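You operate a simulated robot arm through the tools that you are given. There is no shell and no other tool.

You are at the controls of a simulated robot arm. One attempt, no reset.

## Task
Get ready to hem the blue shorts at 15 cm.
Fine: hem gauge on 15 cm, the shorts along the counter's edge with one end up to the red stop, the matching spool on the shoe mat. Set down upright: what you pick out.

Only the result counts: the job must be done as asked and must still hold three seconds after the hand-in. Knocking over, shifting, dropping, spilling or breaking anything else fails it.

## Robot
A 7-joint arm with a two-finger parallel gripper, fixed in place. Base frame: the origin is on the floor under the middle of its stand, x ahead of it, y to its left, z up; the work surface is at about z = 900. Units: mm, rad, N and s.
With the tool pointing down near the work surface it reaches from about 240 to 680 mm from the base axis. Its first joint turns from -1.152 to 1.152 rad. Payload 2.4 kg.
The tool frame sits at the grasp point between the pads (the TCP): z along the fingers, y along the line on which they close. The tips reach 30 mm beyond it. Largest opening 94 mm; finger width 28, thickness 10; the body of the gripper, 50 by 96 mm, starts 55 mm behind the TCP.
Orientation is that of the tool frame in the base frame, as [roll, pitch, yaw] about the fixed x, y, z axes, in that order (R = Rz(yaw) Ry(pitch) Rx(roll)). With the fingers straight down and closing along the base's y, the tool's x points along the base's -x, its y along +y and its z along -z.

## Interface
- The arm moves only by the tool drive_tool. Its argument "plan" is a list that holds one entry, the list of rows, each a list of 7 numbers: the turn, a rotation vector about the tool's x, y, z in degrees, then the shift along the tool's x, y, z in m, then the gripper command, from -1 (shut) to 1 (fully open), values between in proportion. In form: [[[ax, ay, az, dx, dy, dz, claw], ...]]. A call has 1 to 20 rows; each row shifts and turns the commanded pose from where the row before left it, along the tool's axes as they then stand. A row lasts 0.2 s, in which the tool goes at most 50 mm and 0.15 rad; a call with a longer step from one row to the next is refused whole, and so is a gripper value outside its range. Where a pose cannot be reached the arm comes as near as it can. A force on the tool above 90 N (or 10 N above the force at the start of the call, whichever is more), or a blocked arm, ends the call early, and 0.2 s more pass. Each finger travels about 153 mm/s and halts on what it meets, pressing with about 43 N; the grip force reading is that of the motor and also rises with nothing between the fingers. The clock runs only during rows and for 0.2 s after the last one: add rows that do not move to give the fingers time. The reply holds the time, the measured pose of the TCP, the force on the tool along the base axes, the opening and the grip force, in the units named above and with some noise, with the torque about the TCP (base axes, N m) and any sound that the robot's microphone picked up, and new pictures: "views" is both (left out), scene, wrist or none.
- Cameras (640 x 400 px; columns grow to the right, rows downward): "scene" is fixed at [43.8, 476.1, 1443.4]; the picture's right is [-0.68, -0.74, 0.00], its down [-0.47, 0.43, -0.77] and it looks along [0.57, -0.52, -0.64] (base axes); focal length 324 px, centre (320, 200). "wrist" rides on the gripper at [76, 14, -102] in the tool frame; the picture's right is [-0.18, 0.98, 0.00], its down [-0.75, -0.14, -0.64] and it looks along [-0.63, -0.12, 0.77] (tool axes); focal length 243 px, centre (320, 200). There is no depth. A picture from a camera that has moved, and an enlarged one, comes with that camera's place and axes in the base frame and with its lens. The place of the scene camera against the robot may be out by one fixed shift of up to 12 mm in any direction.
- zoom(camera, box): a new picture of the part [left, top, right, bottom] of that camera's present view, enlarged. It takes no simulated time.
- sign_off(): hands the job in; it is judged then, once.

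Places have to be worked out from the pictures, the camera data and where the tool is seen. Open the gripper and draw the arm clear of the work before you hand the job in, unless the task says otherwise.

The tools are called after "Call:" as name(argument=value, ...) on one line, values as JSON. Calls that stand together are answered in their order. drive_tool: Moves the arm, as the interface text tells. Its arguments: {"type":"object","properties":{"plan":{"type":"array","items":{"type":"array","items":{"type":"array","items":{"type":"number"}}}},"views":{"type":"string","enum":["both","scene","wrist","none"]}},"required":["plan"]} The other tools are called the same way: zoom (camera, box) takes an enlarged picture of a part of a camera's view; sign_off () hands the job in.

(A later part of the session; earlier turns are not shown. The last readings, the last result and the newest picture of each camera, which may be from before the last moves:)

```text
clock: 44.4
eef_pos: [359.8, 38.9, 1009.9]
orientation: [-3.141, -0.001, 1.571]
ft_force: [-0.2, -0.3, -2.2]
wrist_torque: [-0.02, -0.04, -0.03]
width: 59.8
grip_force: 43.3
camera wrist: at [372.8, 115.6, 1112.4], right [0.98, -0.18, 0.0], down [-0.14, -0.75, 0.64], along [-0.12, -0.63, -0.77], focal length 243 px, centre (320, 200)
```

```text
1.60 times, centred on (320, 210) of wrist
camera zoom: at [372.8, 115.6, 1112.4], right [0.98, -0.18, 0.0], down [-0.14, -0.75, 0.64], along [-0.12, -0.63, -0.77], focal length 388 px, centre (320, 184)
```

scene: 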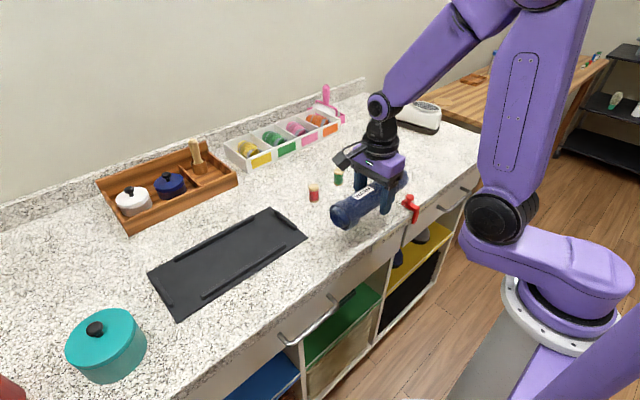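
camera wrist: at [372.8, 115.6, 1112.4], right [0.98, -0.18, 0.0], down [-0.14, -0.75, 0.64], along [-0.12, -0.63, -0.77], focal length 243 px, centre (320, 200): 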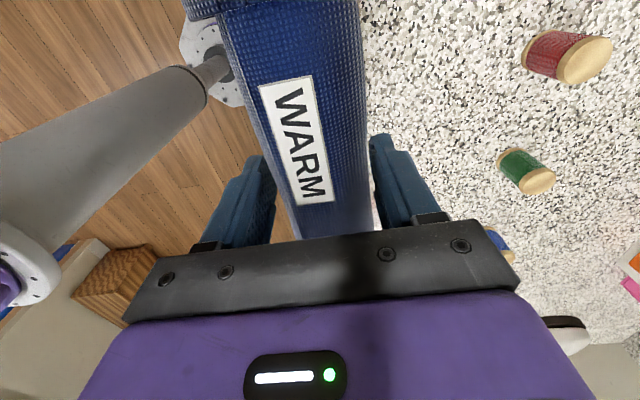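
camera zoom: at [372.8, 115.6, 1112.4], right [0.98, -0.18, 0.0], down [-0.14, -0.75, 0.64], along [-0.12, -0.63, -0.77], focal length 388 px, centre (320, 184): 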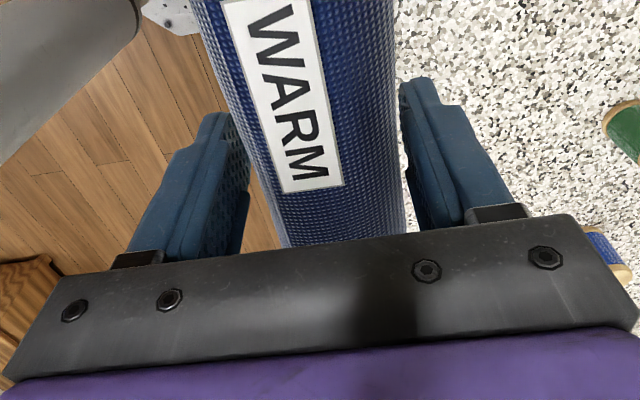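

Now at (360, 39, 1010) with the roll still level. I'll lower to z≈945 (roll ~14 mm above the counter) and check the gap to the stop and the edge.

Call:
drive_tool(plan=[[[0, 0, 0, 0, 0, 0.005, -1], [0, 0, 0, 0, 0, 0.01, -1], [0, 0, 0, 0, 0, 0.012, -1], [0, 0, 0, 0, 0, 0.012, -1], [0, 0, 0, 0, 0, 0.012, -1], [0, 0, 0, 0, 0, 0.009, -1], [0, 0, 0, 0, 0, 0.005, -1], [0, 0, 0, 0, 0, 0, -1]]], views="both")

Call:
zoom(camera="scene", box=[330, 160, 450, 280])

Call:
zoom(camera="scene", box=[380, 170, 440, 230])

```text
clock: 46.2
eef_pos: [357.4, 41.0, 947.2]
orientation: [3.141, -0.001, 1.572]
ft_force: [0.1, -0.4, -2.6]
wrist_torque: [-0.01, 0.02, 0.02]
width: 59.7
grip_force: 43.3
camera wrist: at [372.3, 117.0, 1048.9], right [0.98, -0.18, 0.0], down [-0.14, -0.75, 0.64], along [-0.12, -0.63, -0.77], focal length 243 px, centre (320, 200)
```

scene: 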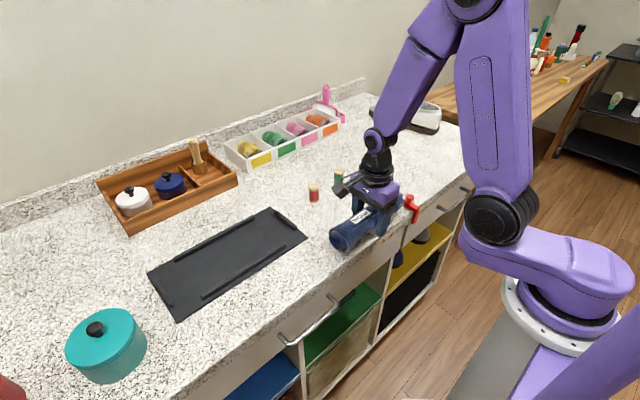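
wrist: 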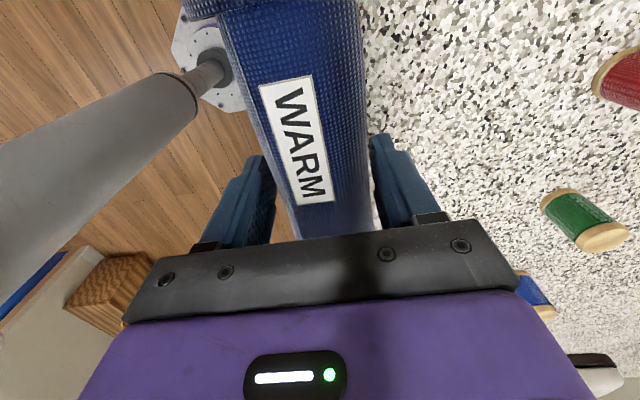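

```text
3.33 times, centred on (390, 220) of scene
camera zoom: at [43.9, 476.1, 1443.4], right [-0.68, -0.74, 0.0], down [-0.47, 0.43, -0.77], along [0.57, -0.52, -0.64], focal length 1080 px, centre (87, 133)
```

zoom: 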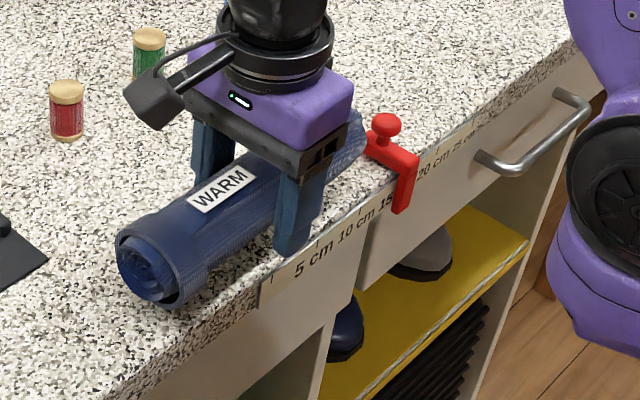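

```text
6.67 times, centred on (410, 200) of scene
camera zoom: at [43.9, 476.1, 1443.4], right [-0.68, -0.74, 0.0], down [-0.47, 0.43, -0.77], along [0.57, -0.52, -0.64], focal length 2161 px, centre (-280, 200)
```

zoom: 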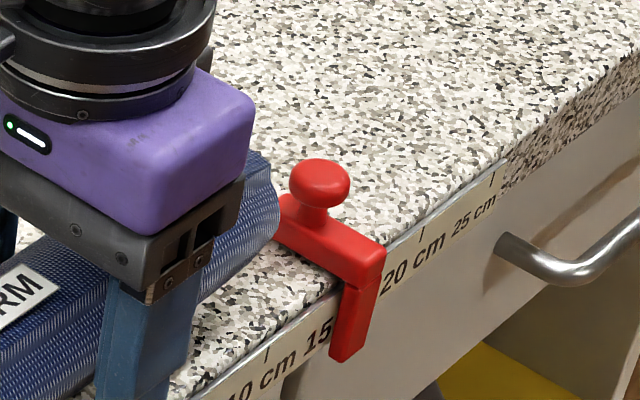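

The roll's −y end is at about y≈−66 and the stop's near face at about −89, so roughly 22 mm remain. I'll shift +4 mm in x (to keep it fully on the counter), approach 14 mm along −y and lower to z≈936.

Call:
drive_tool(plan=[[[0, 0, 0, -0.003, 0.002, 0, -1], [0, 0, 0, -0.005, 0.002, 0.002, -1], [0, 0, 0, -0.004, 0, 0.004, -1], [0, 0, 0, -0.002, 0, 0.004, -1], [0, 0, 0, 0, 0, 0.001, -1], [0, 0, 0, 0, 0, 0, -1]]], views="both")

Call:
zoom(camera="scene", box=[330, 160, 450, 280])

Call:
zoom(camera="scene", box=[380, 175, 430, 225])

```text
clock: 47.6
eef_pos: [362.3, 27.2, 936.2]
orientation: [-3.141, -0.001, 1.571]
ft_force: [-0.7, -1.0, -1.7]
wrist_torque: [0.0, -0.03, 0.0]
width: 59.7
grip_force: 42.8
camera wrist: at [376.1, 101.8, 1038.2], right [0.98, -0.18, 0.0], down [-0.14, -0.75, 0.64], along [-0.12, -0.63, -0.77], focal length 243 px, centre (320, 200)
```

scene: 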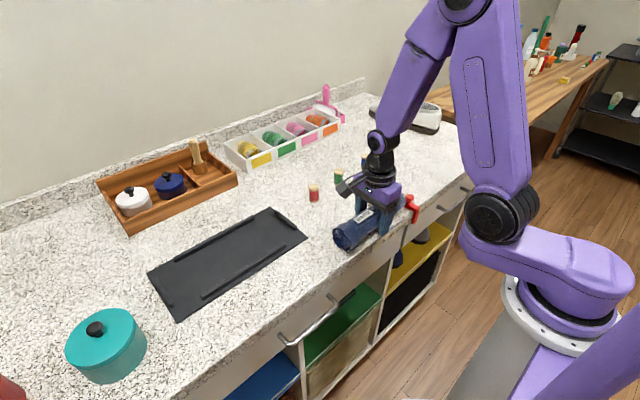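
wrist: 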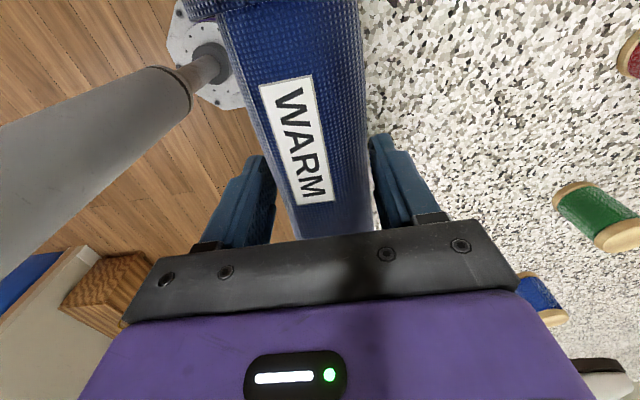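

```text
3.33 times, centred on (390, 220) of scene
camera zoom: at [43.9, 476.1, 1443.4], right [-0.68, -0.74, 0.0], down [-0.47, 0.43, -0.77], along [0.57, -0.52, -0.64], focal length 1080 px, centre (87, 133)
```

zoom: 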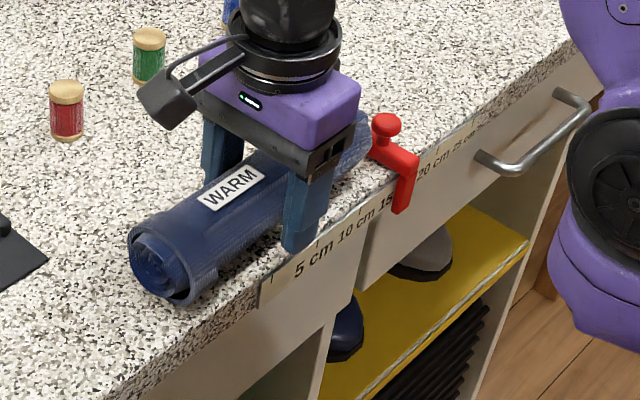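

```text
8.00 times, centred on (405, 200) of scene
camera zoom: at [43.9, 476.1, 1443.4], right [-0.68, -0.74, 0.0], down [-0.47, 0.43, -0.77], along [0.57, -0.52, -0.64], focal length 2593 px, centre (-360, 200)
```

zoom: 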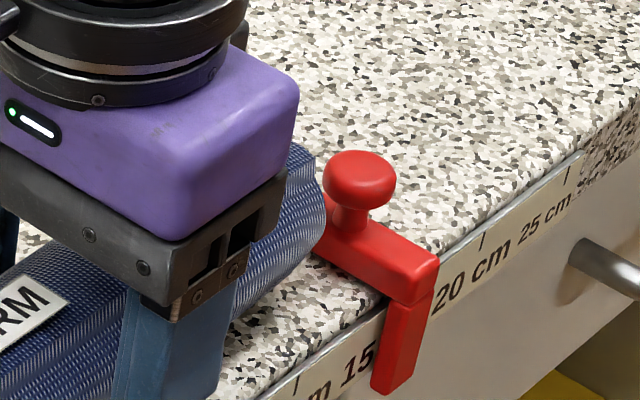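

The end's exact gap is hard to read because the gripper hides it, but it is short of the stop by roughly 8–15 mm. I'll set the roll down here, release gently, and rise to get a clear view.

Call:
drive_tool(plan=[[[0, 0, 0, 0, 0, 0.002, -1], [0, 0, 0, 0, 0, 0.002, -1], [0, 0, 0, 0, 0, 0.001, -1], [0, 0, 0, 0, 0, 0, -1], [0, 0, 0, 0, 0, 0, -0.2], [0, 0, 0, 0, 0, 0, 0.3], [0, 0, 0, 0, 0, 0, 0.7], [0, 0, 0, 0, 0, 0, 0.9], [0, 0, 0, 0, 0, -0.02, 0.9], [0, 0, 0, 0, 0, -0.04, 0.9], [0, 0, 0, 0, 0, -0.04, 0.9], [0, 0, 0, 0, 0, -0.02, 0.9], [0, 0, 0, 0, 0, 0, 0.9]]], views="both")

Call:
zoom(camera="scene", box=[330, 160, 450, 280])

Call:
zoom(camera="wrist", box=[180, 60, 460, 240])

```text
clock: 50.4
eef_pos: [362.4, 25.6, 1050.8]
orientation: [3.14, 0.0, 1.571]
ft_force: [-0.2, 0.5, -0.1]
wrist_torque: [0.04, -0.02, 0.04]
width: 89.4
grip_force: 0.1
camera wrist: at [376.9, 101.3, 1152.5], right [0.98, -0.18, 0.0], down [-0.14, -0.75, 0.64], along [-0.12, -0.63, -0.77], focal length 243 px, centre (320, 200)
```

scene: 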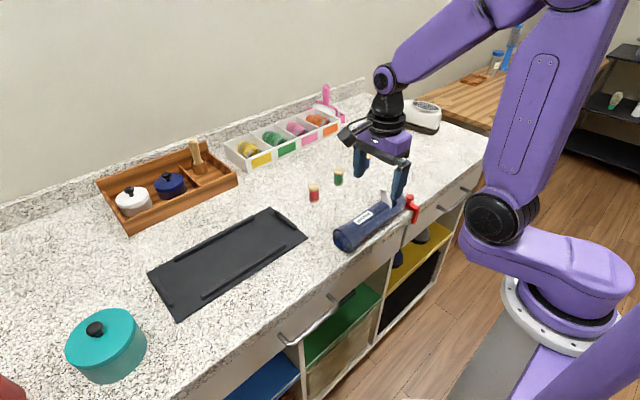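
wrist: 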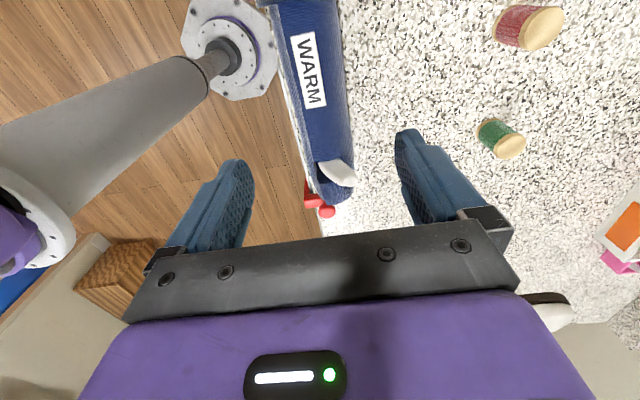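

```text
3.33 times, centred on (390, 220) of scene
camera zoom: at [43.8, 476.1, 1443.4], right [-0.68, -0.74, 0.0], down [-0.47, 0.43, -0.77], along [0.57, -0.52, -0.64], focal length 1080 px, centre (87, 133)
```

zoom: 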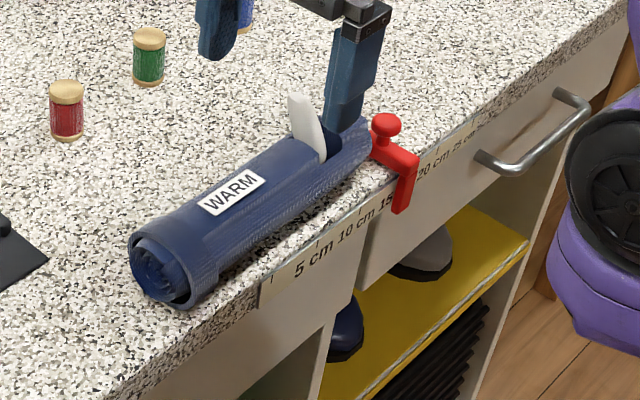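

```text
2.22 times, centred on (320, 150) of wrist
camera zoom: at [376.9, 101.3, 1152.5], right [0.98, -0.18, 0.0], down [-0.14, -0.75, 0.64], along [-0.12, -0.63, -0.77], focal length 539 px, centre (320, 311)
```

zoom: 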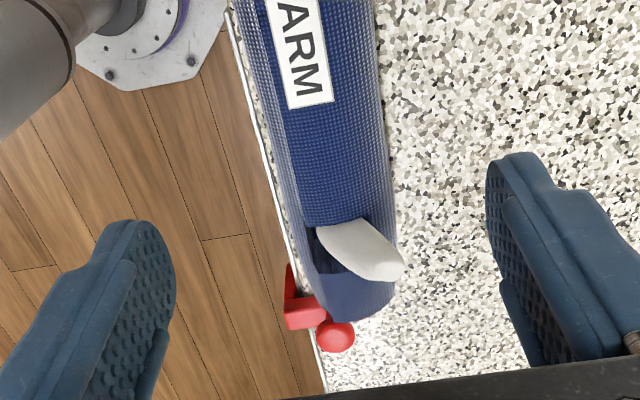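

The roll now lies along the edge with the chalk still in its slot, and its end is within some millimetres of the stop. I'll turn the tool back and view the gap from straight above with the camera near y≈−70.

Call:
drive_tool(plan=[[[0, 0, -8.182, 0, 0, 0, 1], [0, 0, -8.182, 0, 0, 0, 1], [0, 0, -8.182, 0, 0, 0, 1], [0, 0, -8.182, 0, 0, 0, 1], [0, 0, -8.182, 0, 0, 0, 1], [0, 0, -8.182, 0, 0, 0, 1], [0, 0, -8.182, 0, 0, 0, 1], [0, 0, -8.182, 0, 0, 0, 1], [0, 0, -8.182, 0, 0, 0, 1], [0, 0, -8.182, 0, 0, 0, 1], [0, 0, -8.182, 0, 0, 0, 1], [0, 0, 0, -0.0127, -0.0367, 0, 1], [0, 0, 0, -0.0127, -0.0367, 0, 1], [0, 0, 0, -0.0127, -0.0367, 0, 1], [0, 0, 0, 0, 0, 0, 1]]], views="both")

Call:
zoom(camera="wrist", box=[240, 20, 440, 150])

Call:
zoom(camera="scene", box=[330, 160, 450, 280])

```text
clock: 53.6
eef_pos: [403.8, -85.9, 1049.5]
orientation: [-3.141, 0.001, -3.141]
ft_force: [0.3, 0.6, 0.1]
wrist_torque: [0.02, 0.0, -0.02]
width: 93.8
grip_force: 0.1
camera wrist: at [327.4, -71.6, 1151.8], right [0.18, 0.98, 0.0], down [0.75, -0.14, 0.64], along [0.63, -0.12, -0.77], focal length 243 px, centre (320, 200)
```

scene: 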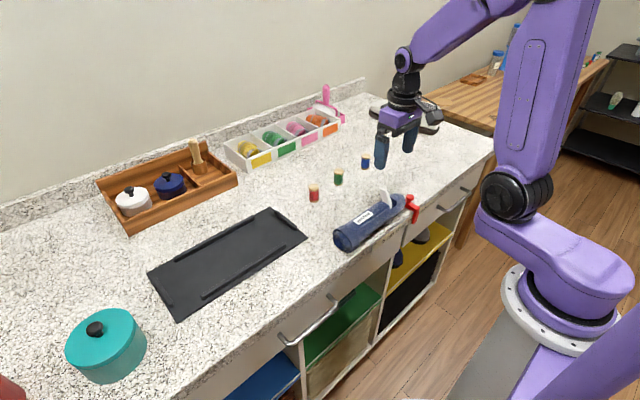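
wrist: 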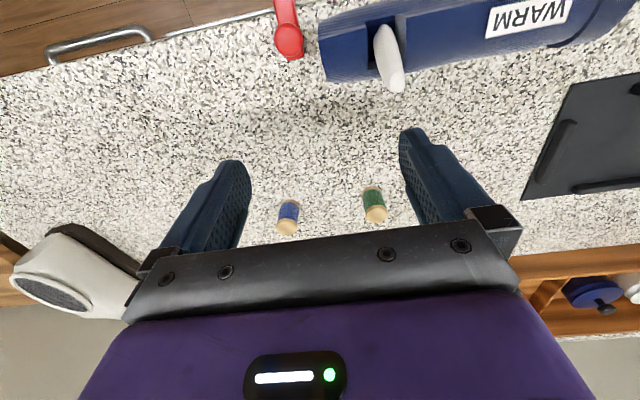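

```text
3.08 times, centred on (340, 85) of wrist
camera zoom: at [327.4, -71.6, 1151.8], right [0.18, 0.98, 0.0], down [0.75, -0.14, 0.64], along [0.63, -0.12, -0.77], focal length 746 px, centre (258, 554)
```

zoom: 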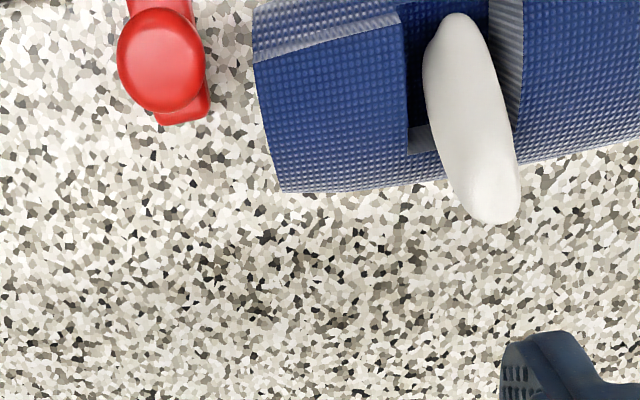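

```text
3.33 times, centred on (390, 220) of scene
camera zoom: at [43.8, 476.1, 1443.4], right [-0.68, -0.74, 0.0], down [-0.47, 0.43, -0.77], along [0.57, -0.52, -0.64], focal length 1080 px, centre (87, 133)
```

zoom: 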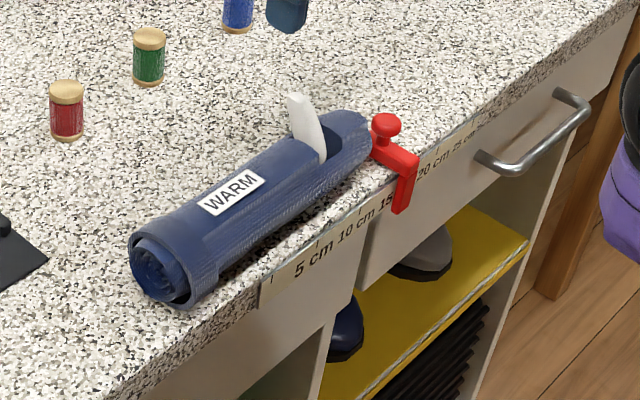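

From above, the roll's end is at y≈−76 and the stop's near edge at ≈−89, a gap of about 12–13 mm. I'll close the fingers and go beyond the roll's +y end, to nudge it gently towards the stop.

Call:
drive_tool(plan=[[[0, 0, 0, 0.006, 0.0373, 0, -1], [0, 0, 0, 0.006, 0.0373, 0, -1], [0, 0, 0, 0.006, 0.0373, 0, -1], [0, 0, 0, 0.006, 0.0373, 0, -1], [0, 0, 0, 0.006, 0.0373, 0, -1], [0, 0, 0, 0.006, 0.0373, 0, -1], [0, 0, 0, 0.006, 0.0373, 0, -1], [0, 0, 0, 0, 0, 0, -1]]], views="both")

Call:
zoom(camera="wrist", box=[180, 20, 440, 200])

```text
clock: 55.4
eef_pos: [359.3, 177.8, 1048.6]
orientation: [3.141, 0.0, 3.141]
ft_force: [-0.2, -0.5, -0.1]
wrist_torque: [-0.02, -0.04, 0.0]
width: 0.2
grip_force: 32.9
camera wrist: at [282.7, 191.4, 1150.0], right [0.18, 0.98, 0.0], down [0.75, -0.14, 0.64], along [0.63, -0.12, -0.77], focal length 243 px, centre (320, 200)
```

scene: 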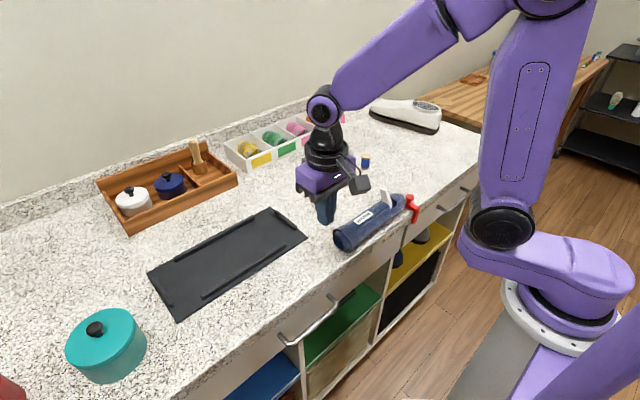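
wrist: 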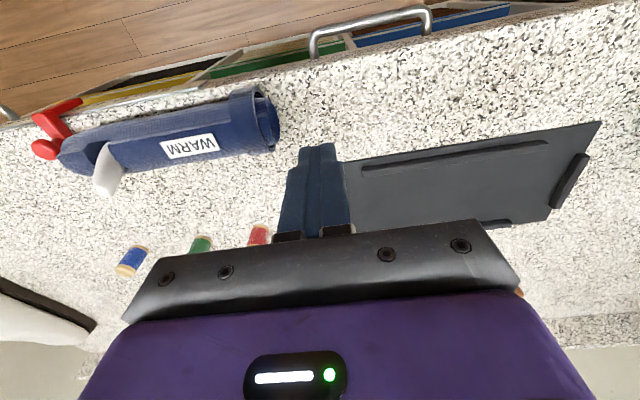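

```text
2.22 times, centred on (310, 110) of wrist
camera zoom: at [282.7, 191.4, 1150.0], right [0.18, 0.98, 0.0], down [0.75, -0.14, 0.64], along [0.63, -0.12, -0.77], focal length 539 px, centre (342, 400)
```

zoom: 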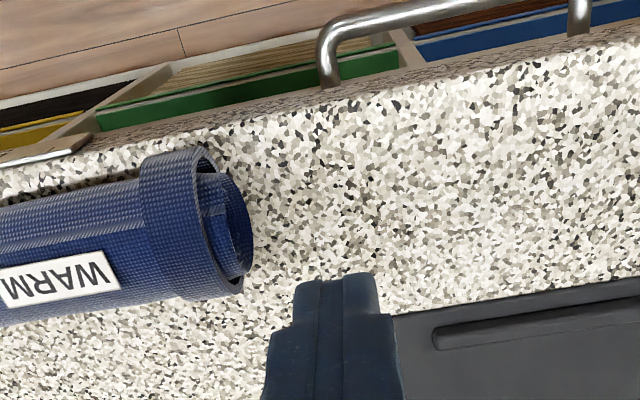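

The roll's +y end (core) is at about (366, 137). I'll go down beside it at y≈178 (clear of the mat corner at (437, 194)) and approach to about y=152.

Call:
drive_tool(plan=[[[0, 0, 0, -0.006, 0, 0.03, -1], [0, 0, 0, 0, 0, 0.04, -1], [0, 0, 0, 0, 0, 0.03, -1], [0, 0, 0, 0, 0, 0.008, -1], [0, 0, 0, 0, -0.008, 0, -1], [0, 0, 0, 0, -0.01, 0, -1], [0, 0, 0, 0, -0.007, 0, -1], [0, 0, 0, 0, 0, 0, -1]]], views="both")

Call:
zoom(camera="wrist", box=[140, 60, 400, 240])

Call:
zoom(camera="scene", box=[300, 160, 440, 270])

```text
clock: 57.2
eef_pos: [365.4, 152.1, 941.4]
orientation: [-3.141, 0.001, -3.14]
ft_force: [0.4, -0.6, 0.5]
wrist_torque: [0.02, 0.01, -0.04]
width: 0.1
grip_force: 32.5
camera wrist: at [289.3, 165.9, 1043.3], right [0.18, 0.98, 0.0], down [0.75, -0.14, 0.64], along [0.63, -0.12, -0.77], focal length 243 px, centre (320, 200)
```

scene: 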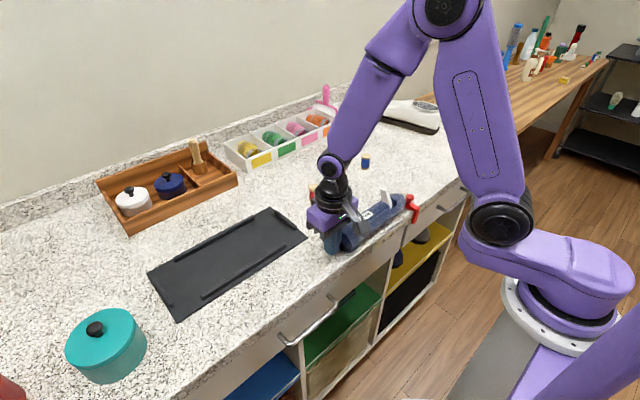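
wrist: 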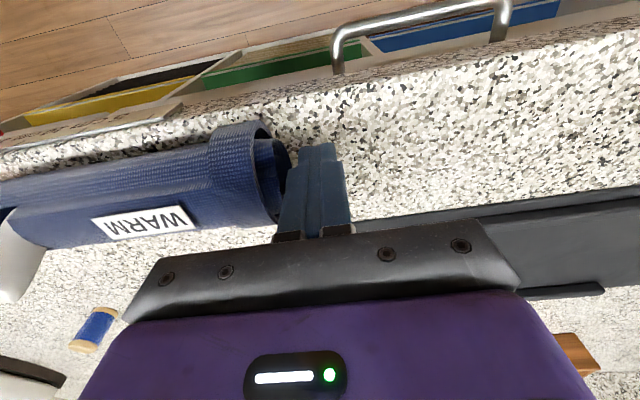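

```text
2.22 times, centred on (270, 150) of wrist
camera zoom: at [289.3, 165.9, 1043.3], right [0.18, 0.98, 0.0], down [0.75, -0.14, 0.64], along [0.63, -0.12, -0.77], focal length 539 px, centre (431, 311)
```

zoom: 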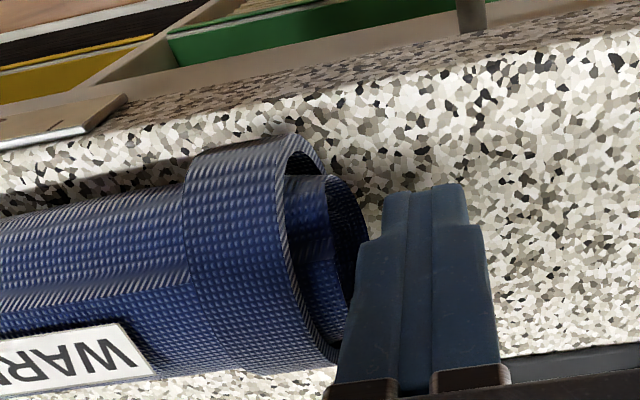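

```text
3.64 times, centred on (370, 215) of scene
camera zoom: at [43.8, 476.1, 1443.4], right [-0.68, -0.74, 0.0], down [-0.47, 0.43, -0.77], along [0.57, -0.52, -0.64], focal length 1179 px, centre (138, 146)
```

zoom: 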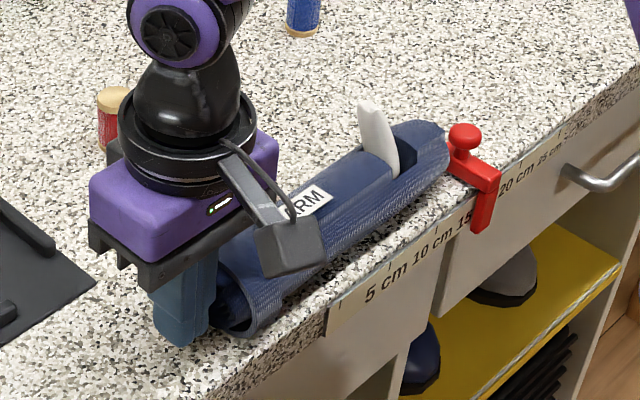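

The fingers are a few millimetres from the roll's end. I'll push in 2 mm steps, about 8 mm first, and read the force.

Call:
drive_tool(plan=[[[0, 0, 0, 0, -0.002, 0, -1], [0, 0, 0, 0, -0.002, 0, -1], [0, 0, 0, 0, -0.002, 0, -1], [0, 0, 0, 0, -0.002, 0, -1], [0, 0, 0, 0, 0, 0, -1]]], views="wrist")

Call:
zoom(camera="wrist", box=[140, 60, 400, 240])

Call:
zoom(camera="scene", box=[370, 170, 450, 240])

```text
clock: 58.4
eef_pos: [365.5, 145.1, 943.6]
orientation: [-3.141, 0.0, 3.141]
ft_force: [-0.1, 2.1, 1.2]
wrist_torque: [0.02, -0.01, -0.03]
width: 0.4
grip_force: 33.6
camera wrist: at [289.3, 158.3, 1045.5], right [0.18, 0.98, 0.0], down [0.75, -0.14, 0.64], along [0.63, -0.12, -0.77], focal length 243 px, centre (320, 200)
```

wrist: 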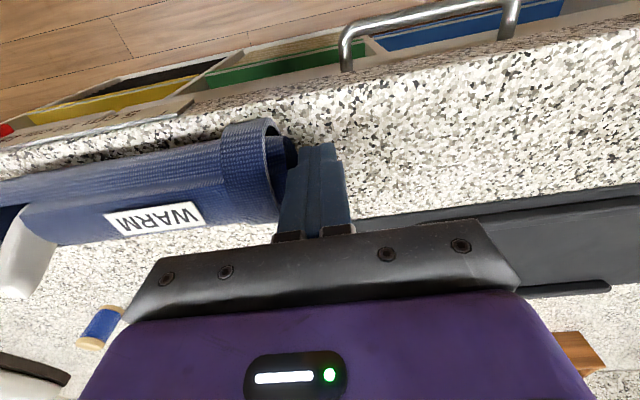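

```text
2.22 times, centred on (270, 150) of wrist
camera zoom: at [289.3, 158.3, 1045.5], right [0.18, 0.98, 0.0], down [0.75, -0.14, 0.64], along [0.63, -0.12, -0.77], focal length 539 px, centre (431, 311)
```

zoom: 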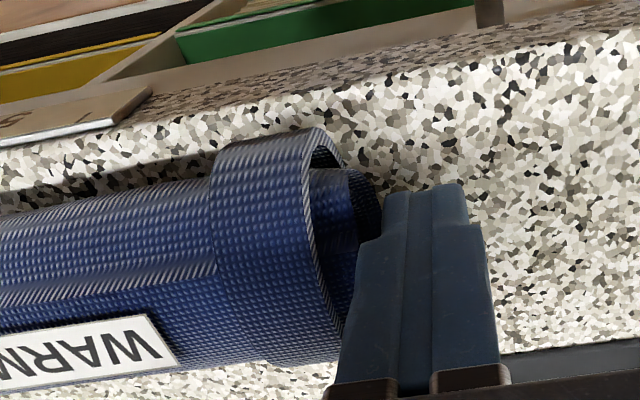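

```text
5.71 times, centred on (410, 205) of scene
camera zoom: at [43.8, 476.1, 1443.4], right [-0.68, -0.74, 0.0], down [-0.47, 0.43, -0.77], along [0.57, -0.52, -0.64], focal length 1852 px, centre (-194, 171)
```

zoom: 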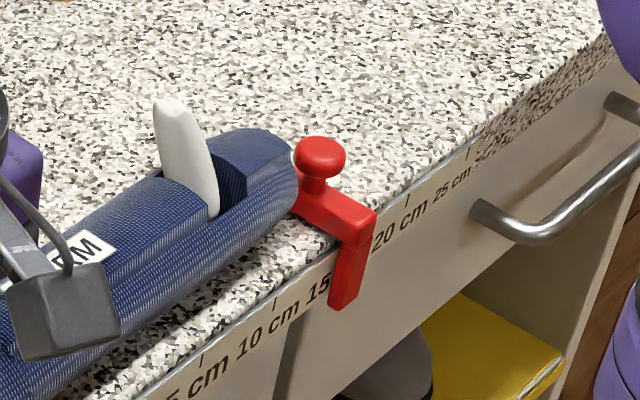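

Contact has begun (fy≈2 N). I'll push another 6 mm and re-check the gap at the stop.

Call:
drive_tool(plan=[[[0, 0, 0, 0, -0.002, 0, -1], [0, 0, 0, 0, -0.002, 0, -1], [0, 0, 0, 0, -0.002, 0, -1], [0, 0, 0, 0, 0, 0, -1]]], views="wrist")

Call:
zoom(camera="scene", box=[370, 170, 450, 240])

Call:
zoom(camera="wrist", box=[140, 60, 400, 240])

```text
clock: 59.4
eef_pos: [364.7, 139.0, 942.4]
orientation: [3.141, 0.0, 3.141]
ft_force: [1.1, 0.8, 1.5]
wrist_torque: [-0.01, 0.01, 0.0]
width: 0.0
grip_force: 33.1
camera wrist: at [288.3, 152.1, 1045.0], right [0.18, 0.98, 0.0], down [0.75, -0.14, 0.64], along [0.63, -0.12, -0.77], focal length 243 px, centre (320, 200)
```

wrist: 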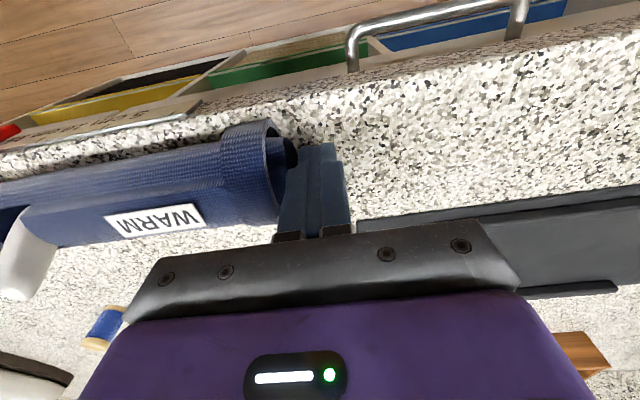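

```text
5.71 times, centred on (410, 205) of scene
camera zoom: at [43.8, 476.1, 1443.4], right [-0.68, -0.74, 0.0], down [-0.47, 0.43, -0.77], along [0.57, -0.52, -0.64], focal length 1852 px, centre (-194, 171)
```

zoom: 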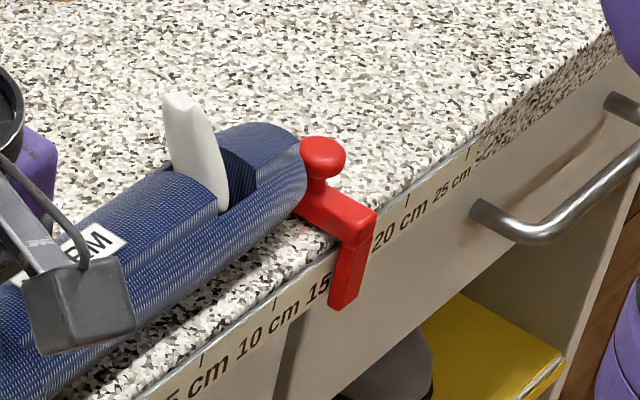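

```text
2.22 times, centred on (270, 150) of wrist
camera zoom: at [288.3, 152.1, 1045.0], right [0.18, 0.98, 0.0], down [0.75, -0.14, 0.64], along [0.63, -0.12, -0.77], focal length 539 px, centre (431, 311)
```

zoom: 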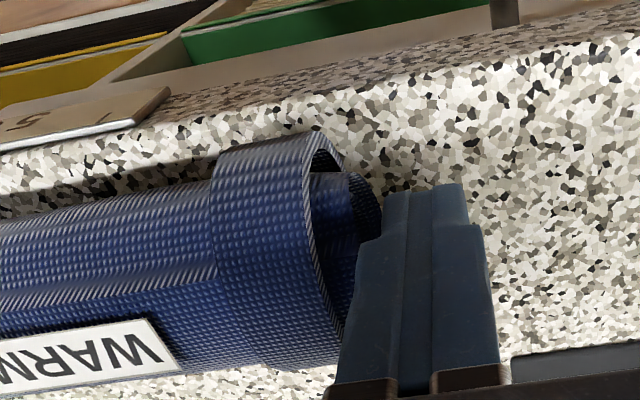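

The roll follows (about 7 mm moved so far), leaving roughly 5–6 mm. I'll push 3.5 mm more, then back off and rise for an overhead check.

Call:
drive_tool(plan=[[[0, 0, 0, 0, -0.0015, 0, -1], [0, 0, 0, 0, -0.001, 0, -1], [0, 0, 0, 0, -0.001, 0, -1], [0, 0, 0, 0, 0, 0, -1], [0, 0, 0, 0, 0.01, 0, -1], [0, 0, 0, 0, 0.015, 0, -1], [0, 0, 0, 0, 0, -0.03, -1], [0, 0, 0, 0, 0, -0.04, -1], [0, 0, 0, 0, 0, -0.04, -1], [0, 0, 0, 0, 0, 0, -1]]], views="scene")

Call:
zoom(camera="scene", box=[370, 170, 450, 240])

```text
clock: 61.6
eef_pos: [364.8, 161.6, 1054.3]
orientation: [-3.141, 0.001, 3.141]
ft_force: [-0.7, -0.2, -0.6]
wrist_torque: [0.02, 0.02, -0.01]
width: 0.1
grip_force: 33.2
```

scene: 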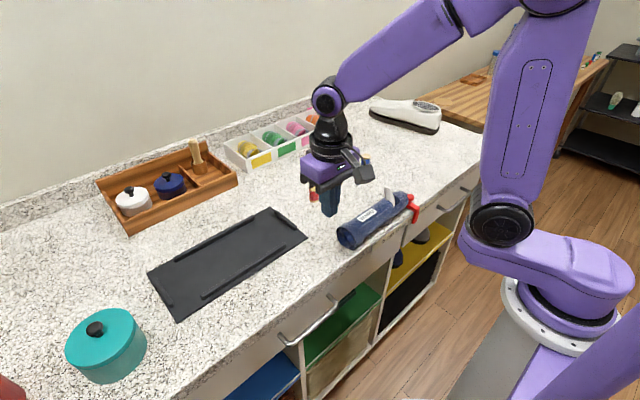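

```text
5.71 times, centred on (410, 205) of scene
camera zoom: at [43.8, 476.1, 1443.4], right [-0.68, -0.74, 0.0], down [-0.47, 0.43, -0.77], along [0.57, -0.52, -0.64], focal length 1852 px, centre (-194, 171)
```

zoom: 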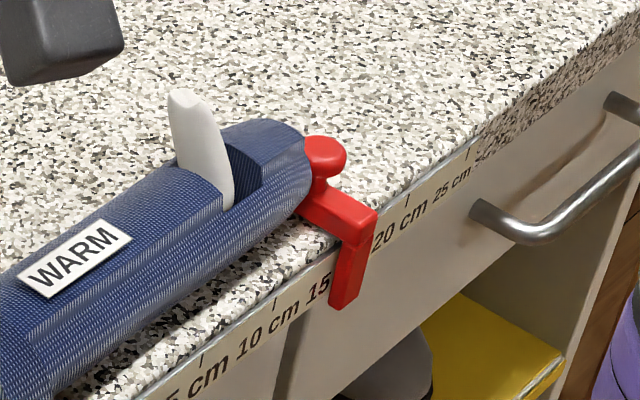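

The slider hasn't moved and the roll is close to it. I'll fly over for an overhead view of the gap.

Call:
drive_tool(plan=[[[0, 0, 0, -0.0063, -0.0412, 0, -1], [0, 0, 0, -0.0063, -0.0412, 0, -1], [0, 0, 0, -0.0063, -0.0412, 0, -1], [0, 0, 0, -0.0063, -0.0412, 0, -1], [0, 0, 0, -0.0063, -0.0412, 0, -1], [0, 0, 0, -0.0063, -0.0412, 0, -1], [0, 0, 0, 0, 0, 0, -1]]], views="wrist")

Call:
zoom(camera="wrist", box=[240, 0, 400, 110])

Call:
zoom(camera="scene", box=[330, 160, 450, 280])

```text
clock: 63.2
eef_pos: [402.1, -89.5, 1054.3]
orientation: [3.141, 0.001, -3.141]
ft_force: [-0.5, 0.2, 0.0]
wrist_torque: [0.02, -0.03, -0.01]
width: 0.0
grip_force: 33.0
camera wrist: at [324.9, -75.0, 1155.1], right [0.18, 0.98, 0.0], down [0.75, -0.14, 0.64], along [0.63, -0.12, -0.77], focal length 243 px, centre (320, 200)
```

wrist: 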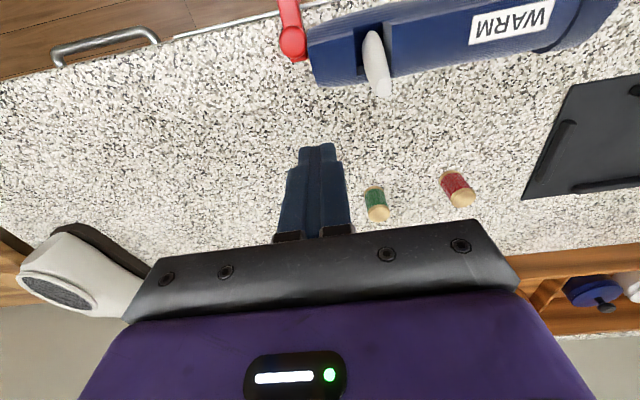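

```text
3.64 times, centred on (320, 55) of wrist
camera zoom: at [324.9, -75.0, 1155.1], right [0.18, 0.98, 0.0], down [0.75, -0.14, 0.64], along [0.63, -0.12, -0.77], focal length 882 px, centre (320, 727)
```

zoom: 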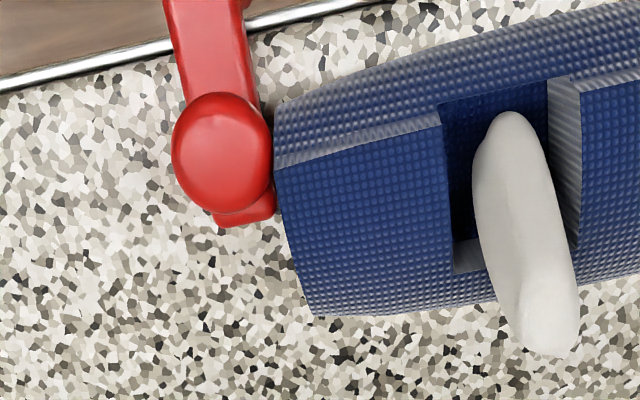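

```text
3.33 times, centred on (390, 220) of scene
camera zoom: at [43.8, 476.1, 1443.4], right [-0.68, -0.74, 0.0], down [-0.47, 0.43, -0.77], along [0.57, -0.52, -0.64], focal length 1080 px, centre (87, 133)
```

zoom: 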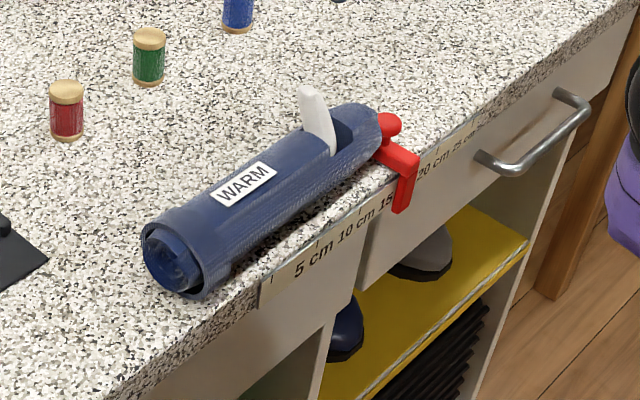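

The roll's end is now about 1 mm from the stop, and the slider is still at y≈−100 (15 cm). Next, the blue spool at about (537, −152): I'll open the gripper and move above it for a look.

Call:
drive_tool(plan=[[[0, 0, 0, -0.03, -0.0156, 0, 1], [0, 0, 0, -0.034, -0.0156, 0.006, 1], [0, 0, 0, -0.034, -0.0156, 0.006, 1], [0, 0, 0, -0.034, -0.0156, 0.006, 1], [0, 0, 0, 0, 0, 0.006, 1], [0, 0, 0, 0, 0, 0, 1]]], views="both")

Call:
zoom(camera="wrist", box=[200, 60, 440, 220])

```text
clock: 64.6
eef_pos: [532.8, -150.7, 1029.7]
orientation: [-3.141, -0.001, 3.141]
ft_force: [-0.2, 0.5, -0.1]
wrist_torque: [0.02, 0.0, 0.02]
width: 94.4
grip_force: 0.0
camera wrist: at [457.2, -137.3, 1130.6], right [0.18, 0.98, 0.0], down [0.75, -0.14, 0.64], along [0.63, -0.12, -0.77], focal length 243 px, centre (320, 200)
```

scene: 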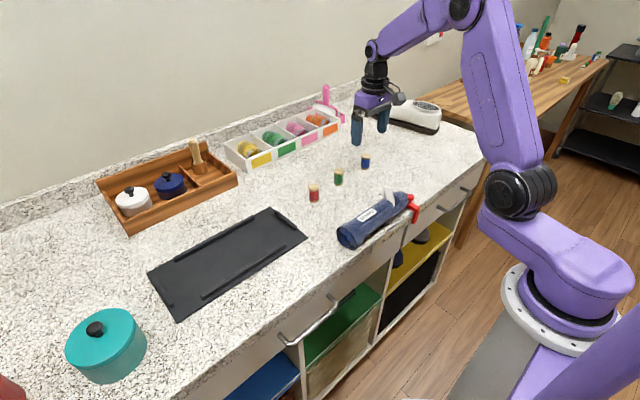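
wrist: 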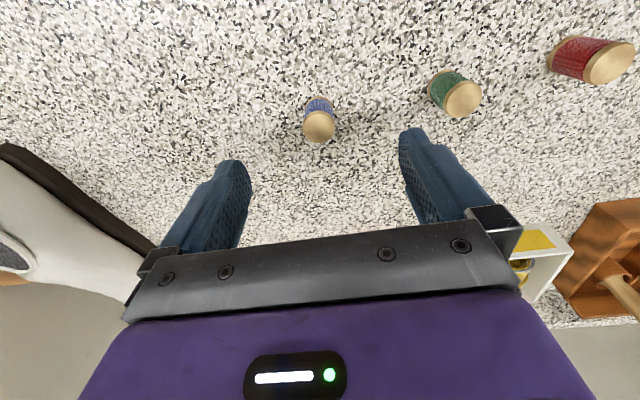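

```text
2.50 times, centred on (320, 140) of wrist
camera zoom: at [457.2, -137.3, 1130.6], right [0.18, 0.98, 0.0], down [0.75, -0.14, 0.64], along [0.63, -0.12, -0.77], focal length 606 px, centre (320, 350)
```

zoom: 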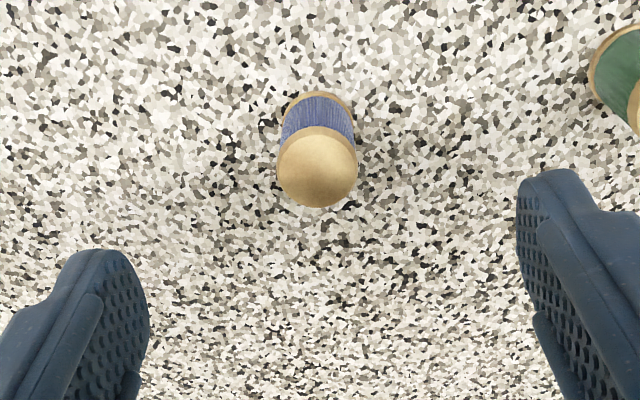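

The blue spool's top is at about (536.5, −152.5), 26 mm wide and ~42 mm tall, well clear of its neighbours. I'll align, lower to z≈936 and close on it.

Call:
drive_tool(plan=[[[0, 0, 0, -0.003, -0.0013, 0.03, 1], [0, 0, 0, 0, 0, 0.03, 1], [0, 0, 0, 0, 0, 0.022, 1], [0, 0, 0, 0, 0, 0.012, 1], [0, 0, 0, 0, 0, 0, 0.3], [0, 0, 0, 0, 0, 0, -0.2], [0, 0, 0, 0, 0, 0, -0.5], [0, 0, 0, 0, 0, 0, -1], [0, 0, 0, 0, 0, 0, -1], [0, 0, 0, 0, 0, 0, -1]]], views="both")

Call:
zoom(camera="scene", box=[310, 110, 420, 200])

Call:
zoom(camera="wrist", box=[220, 100, 420, 250])

```text
clock: 66.8
eef_pos: [537.5, -151.9, 934.0]
orientation: [-3.141, 0.001, -3.139]
ft_force: [0.4, -0.9, -0.7]
wrist_torque: [0.01, -0.03, -0.01]
width: 24.6
grip_force: 43.3
camera wrist: at [461.7, -137.6, 1036.6], right [0.18, 0.98, 0.0], down [0.75, -0.14, 0.64], along [0.63, -0.12, -0.77], focal length 243 px, centre (320, 200)
```

scene: 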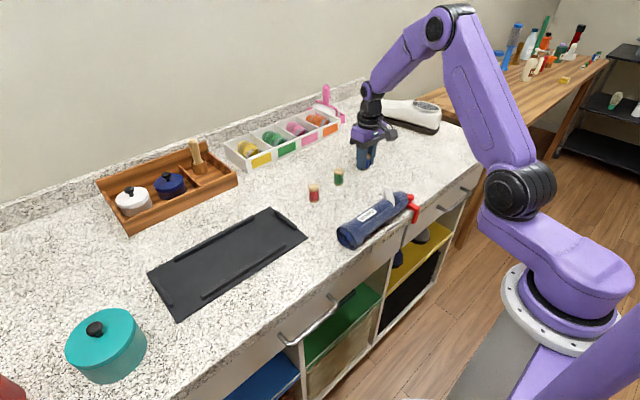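
wrist: 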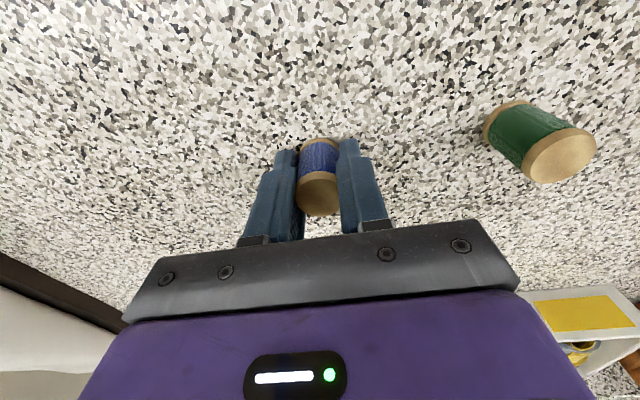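

```text
4.44 times, centred on (365, 155) of scene
camera zoom: at [43.8, 476.1, 1443.4], right [-0.68, -0.74, 0.0], down [-0.47, 0.43, -0.77], along [0.57, -0.52, -0.64], focal length 1441 px, centre (120, 400)
```

zoom: 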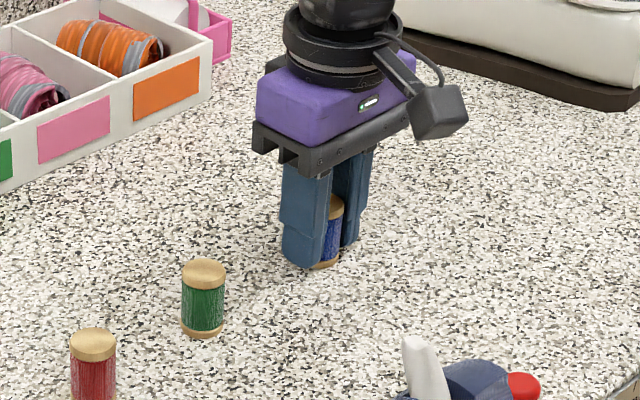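

```text
2.67 times, centred on (320, 175) of wrist
camera zoom: at [461.7, -137.6, 1036.6], right [0.18, 0.98, 0.0], down [0.75, -0.14, 0.64], along [0.63, -0.12, -0.77], focal length 647 px, centre (320, 267)
```

zoom: 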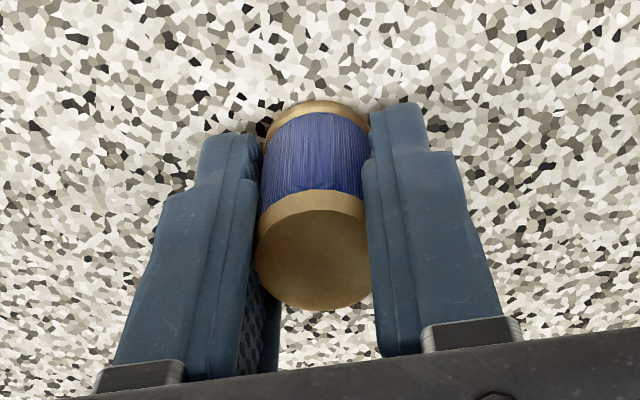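

The spool is held squarely (24.6 mm). I'll lift it 90 mm and verify it is held.

Call:
drive_tool(plan=[[[0, 0, 0, 0, 0, -0.004, -1], [0, 0, 0, 0, 0, -0.01, -1], [0, 0, 0, 0, 0, -0.018, -1], [0, 0, 0, 0, 0, -0.022, -1], [0, 0, 0, 0, 0, -0.02, -1], [0, 0, 0, 0, 0, -0.011, -1], [0, 0, 0, 0, 0, -0.005, -1], [0, 0, 0, 0, 0, 0, -1]]], views="wrist")

Call:
zoom(camera="scene", box=[310, 80, 420, 180])

```text
clock: 68.6
eef_pos: [537.3, -150.7, 1023.8]
orientation: [-3.141, 0.001, -3.142]
ft_force: [0.9, -0.5, 0.0]
wrist_torque: [-0.01, -0.01, -0.01]
width: 24.6
grip_force: 43.5
camera wrist: at [460.9, -137.2, 1125.4], right [0.18, 0.98, 0.0], down [0.75, -0.14, 0.64], along [0.63, -0.12, -0.77], focal length 243 px, centre (320, 200)
```

wrist: 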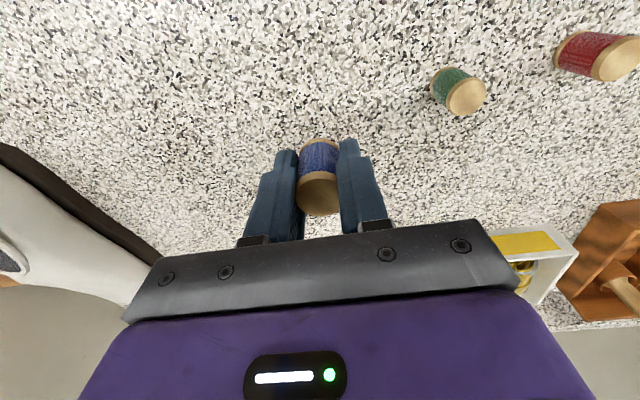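

```text
4.00 times, centred on (365, 130) of scene
camera zoom: at [43.8, 476.1, 1443.4], right [-0.68, -0.74, 0.0], down [-0.47, 0.43, -0.77], along [0.57, -0.52, -0.64], focal length 1296 px, centre (140, 480)
```

zoom: 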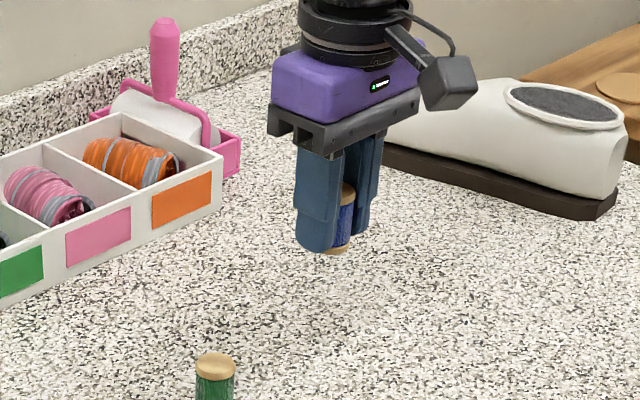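

The spool is held well. Before carrying it, I want to double-check what lies under the white shoe, since "shoe mat" should not be mistaken.

Call:
zoom(camera="scene", box=[360, 80, 450, 150])

Call:
zoom(camera="scene", box=[140, 190, 320, 330])

Call:
zoom(camera="scene", box=[370, 220, 470, 310])

Call:
zoom(camera="wrist", box=[0, 130, 180, 300])

```text
5.71 times, centred on (405, 115) of scene
camera zoom: at [43.8, 476.1, 1443.4], right [-0.68, -0.74, 0.0], down [-0.47, 0.43, -0.77], along [0.57, -0.52, -0.64], focal length 1852 px, centre (-166, 686)
```

zoom: 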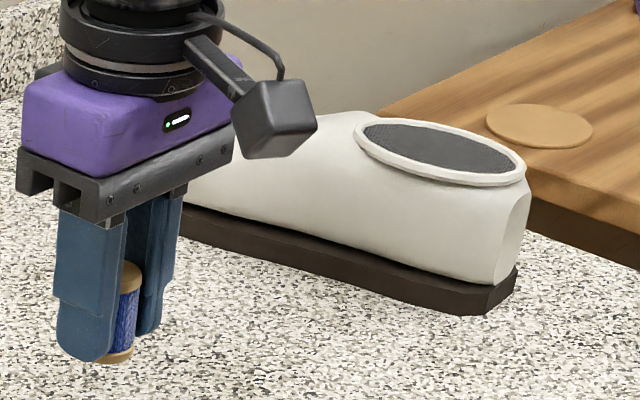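

```text
2.86 times, centred on (230, 260) of scene
camera zoom: at [43.8, 476.1, 1443.4], right [-0.68, -0.74, 0.0], down [-0.47, 0.43, -0.77], along [0.57, -0.52, -0.64], focal length 926 px, centre (577, 29)
```

zoom: 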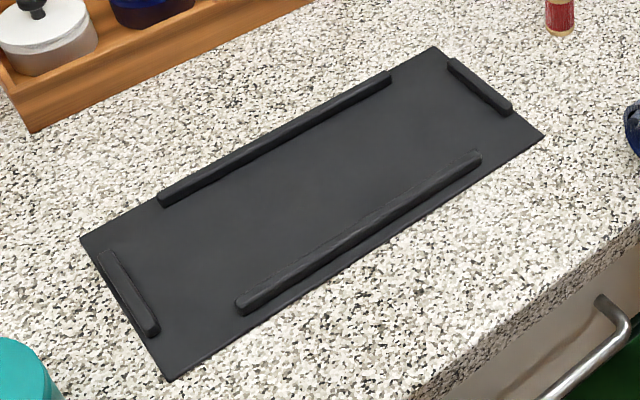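

```text
4.44 times, centred on (420, 265) of scene
camera zoom: at [43.8, 476.1, 1443.4], right [-0.68, -0.74, 0.0], down [-0.47, 0.43, -0.77], along [0.57, -0.52, -0.64], focal length 1441 px, centre (-124, -89)
```

zoom: 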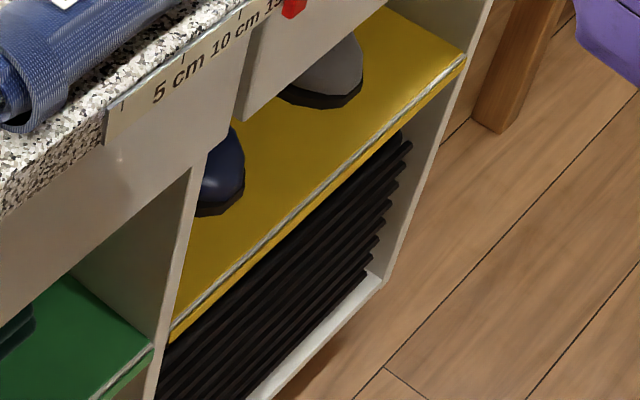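

```text
2.35 times, centred on (90, 215) of wrist
camera zoom: at [460.9, -137.2, 1125.4], right [0.18, 0.98, 0.0], down [0.75, -0.14, 0.64], along [0.63, -0.12, -0.77], focal length 571 px, centre (861, 165)
```

zoom: 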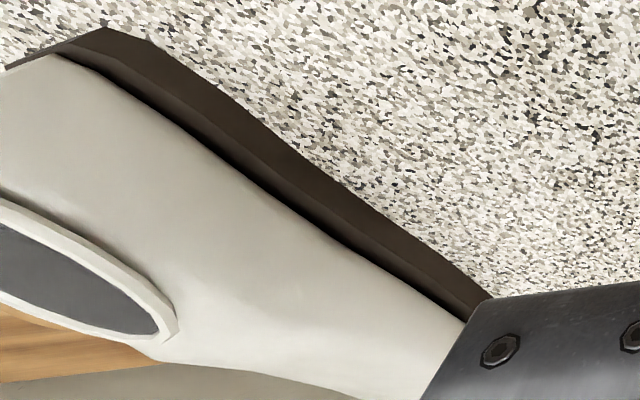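

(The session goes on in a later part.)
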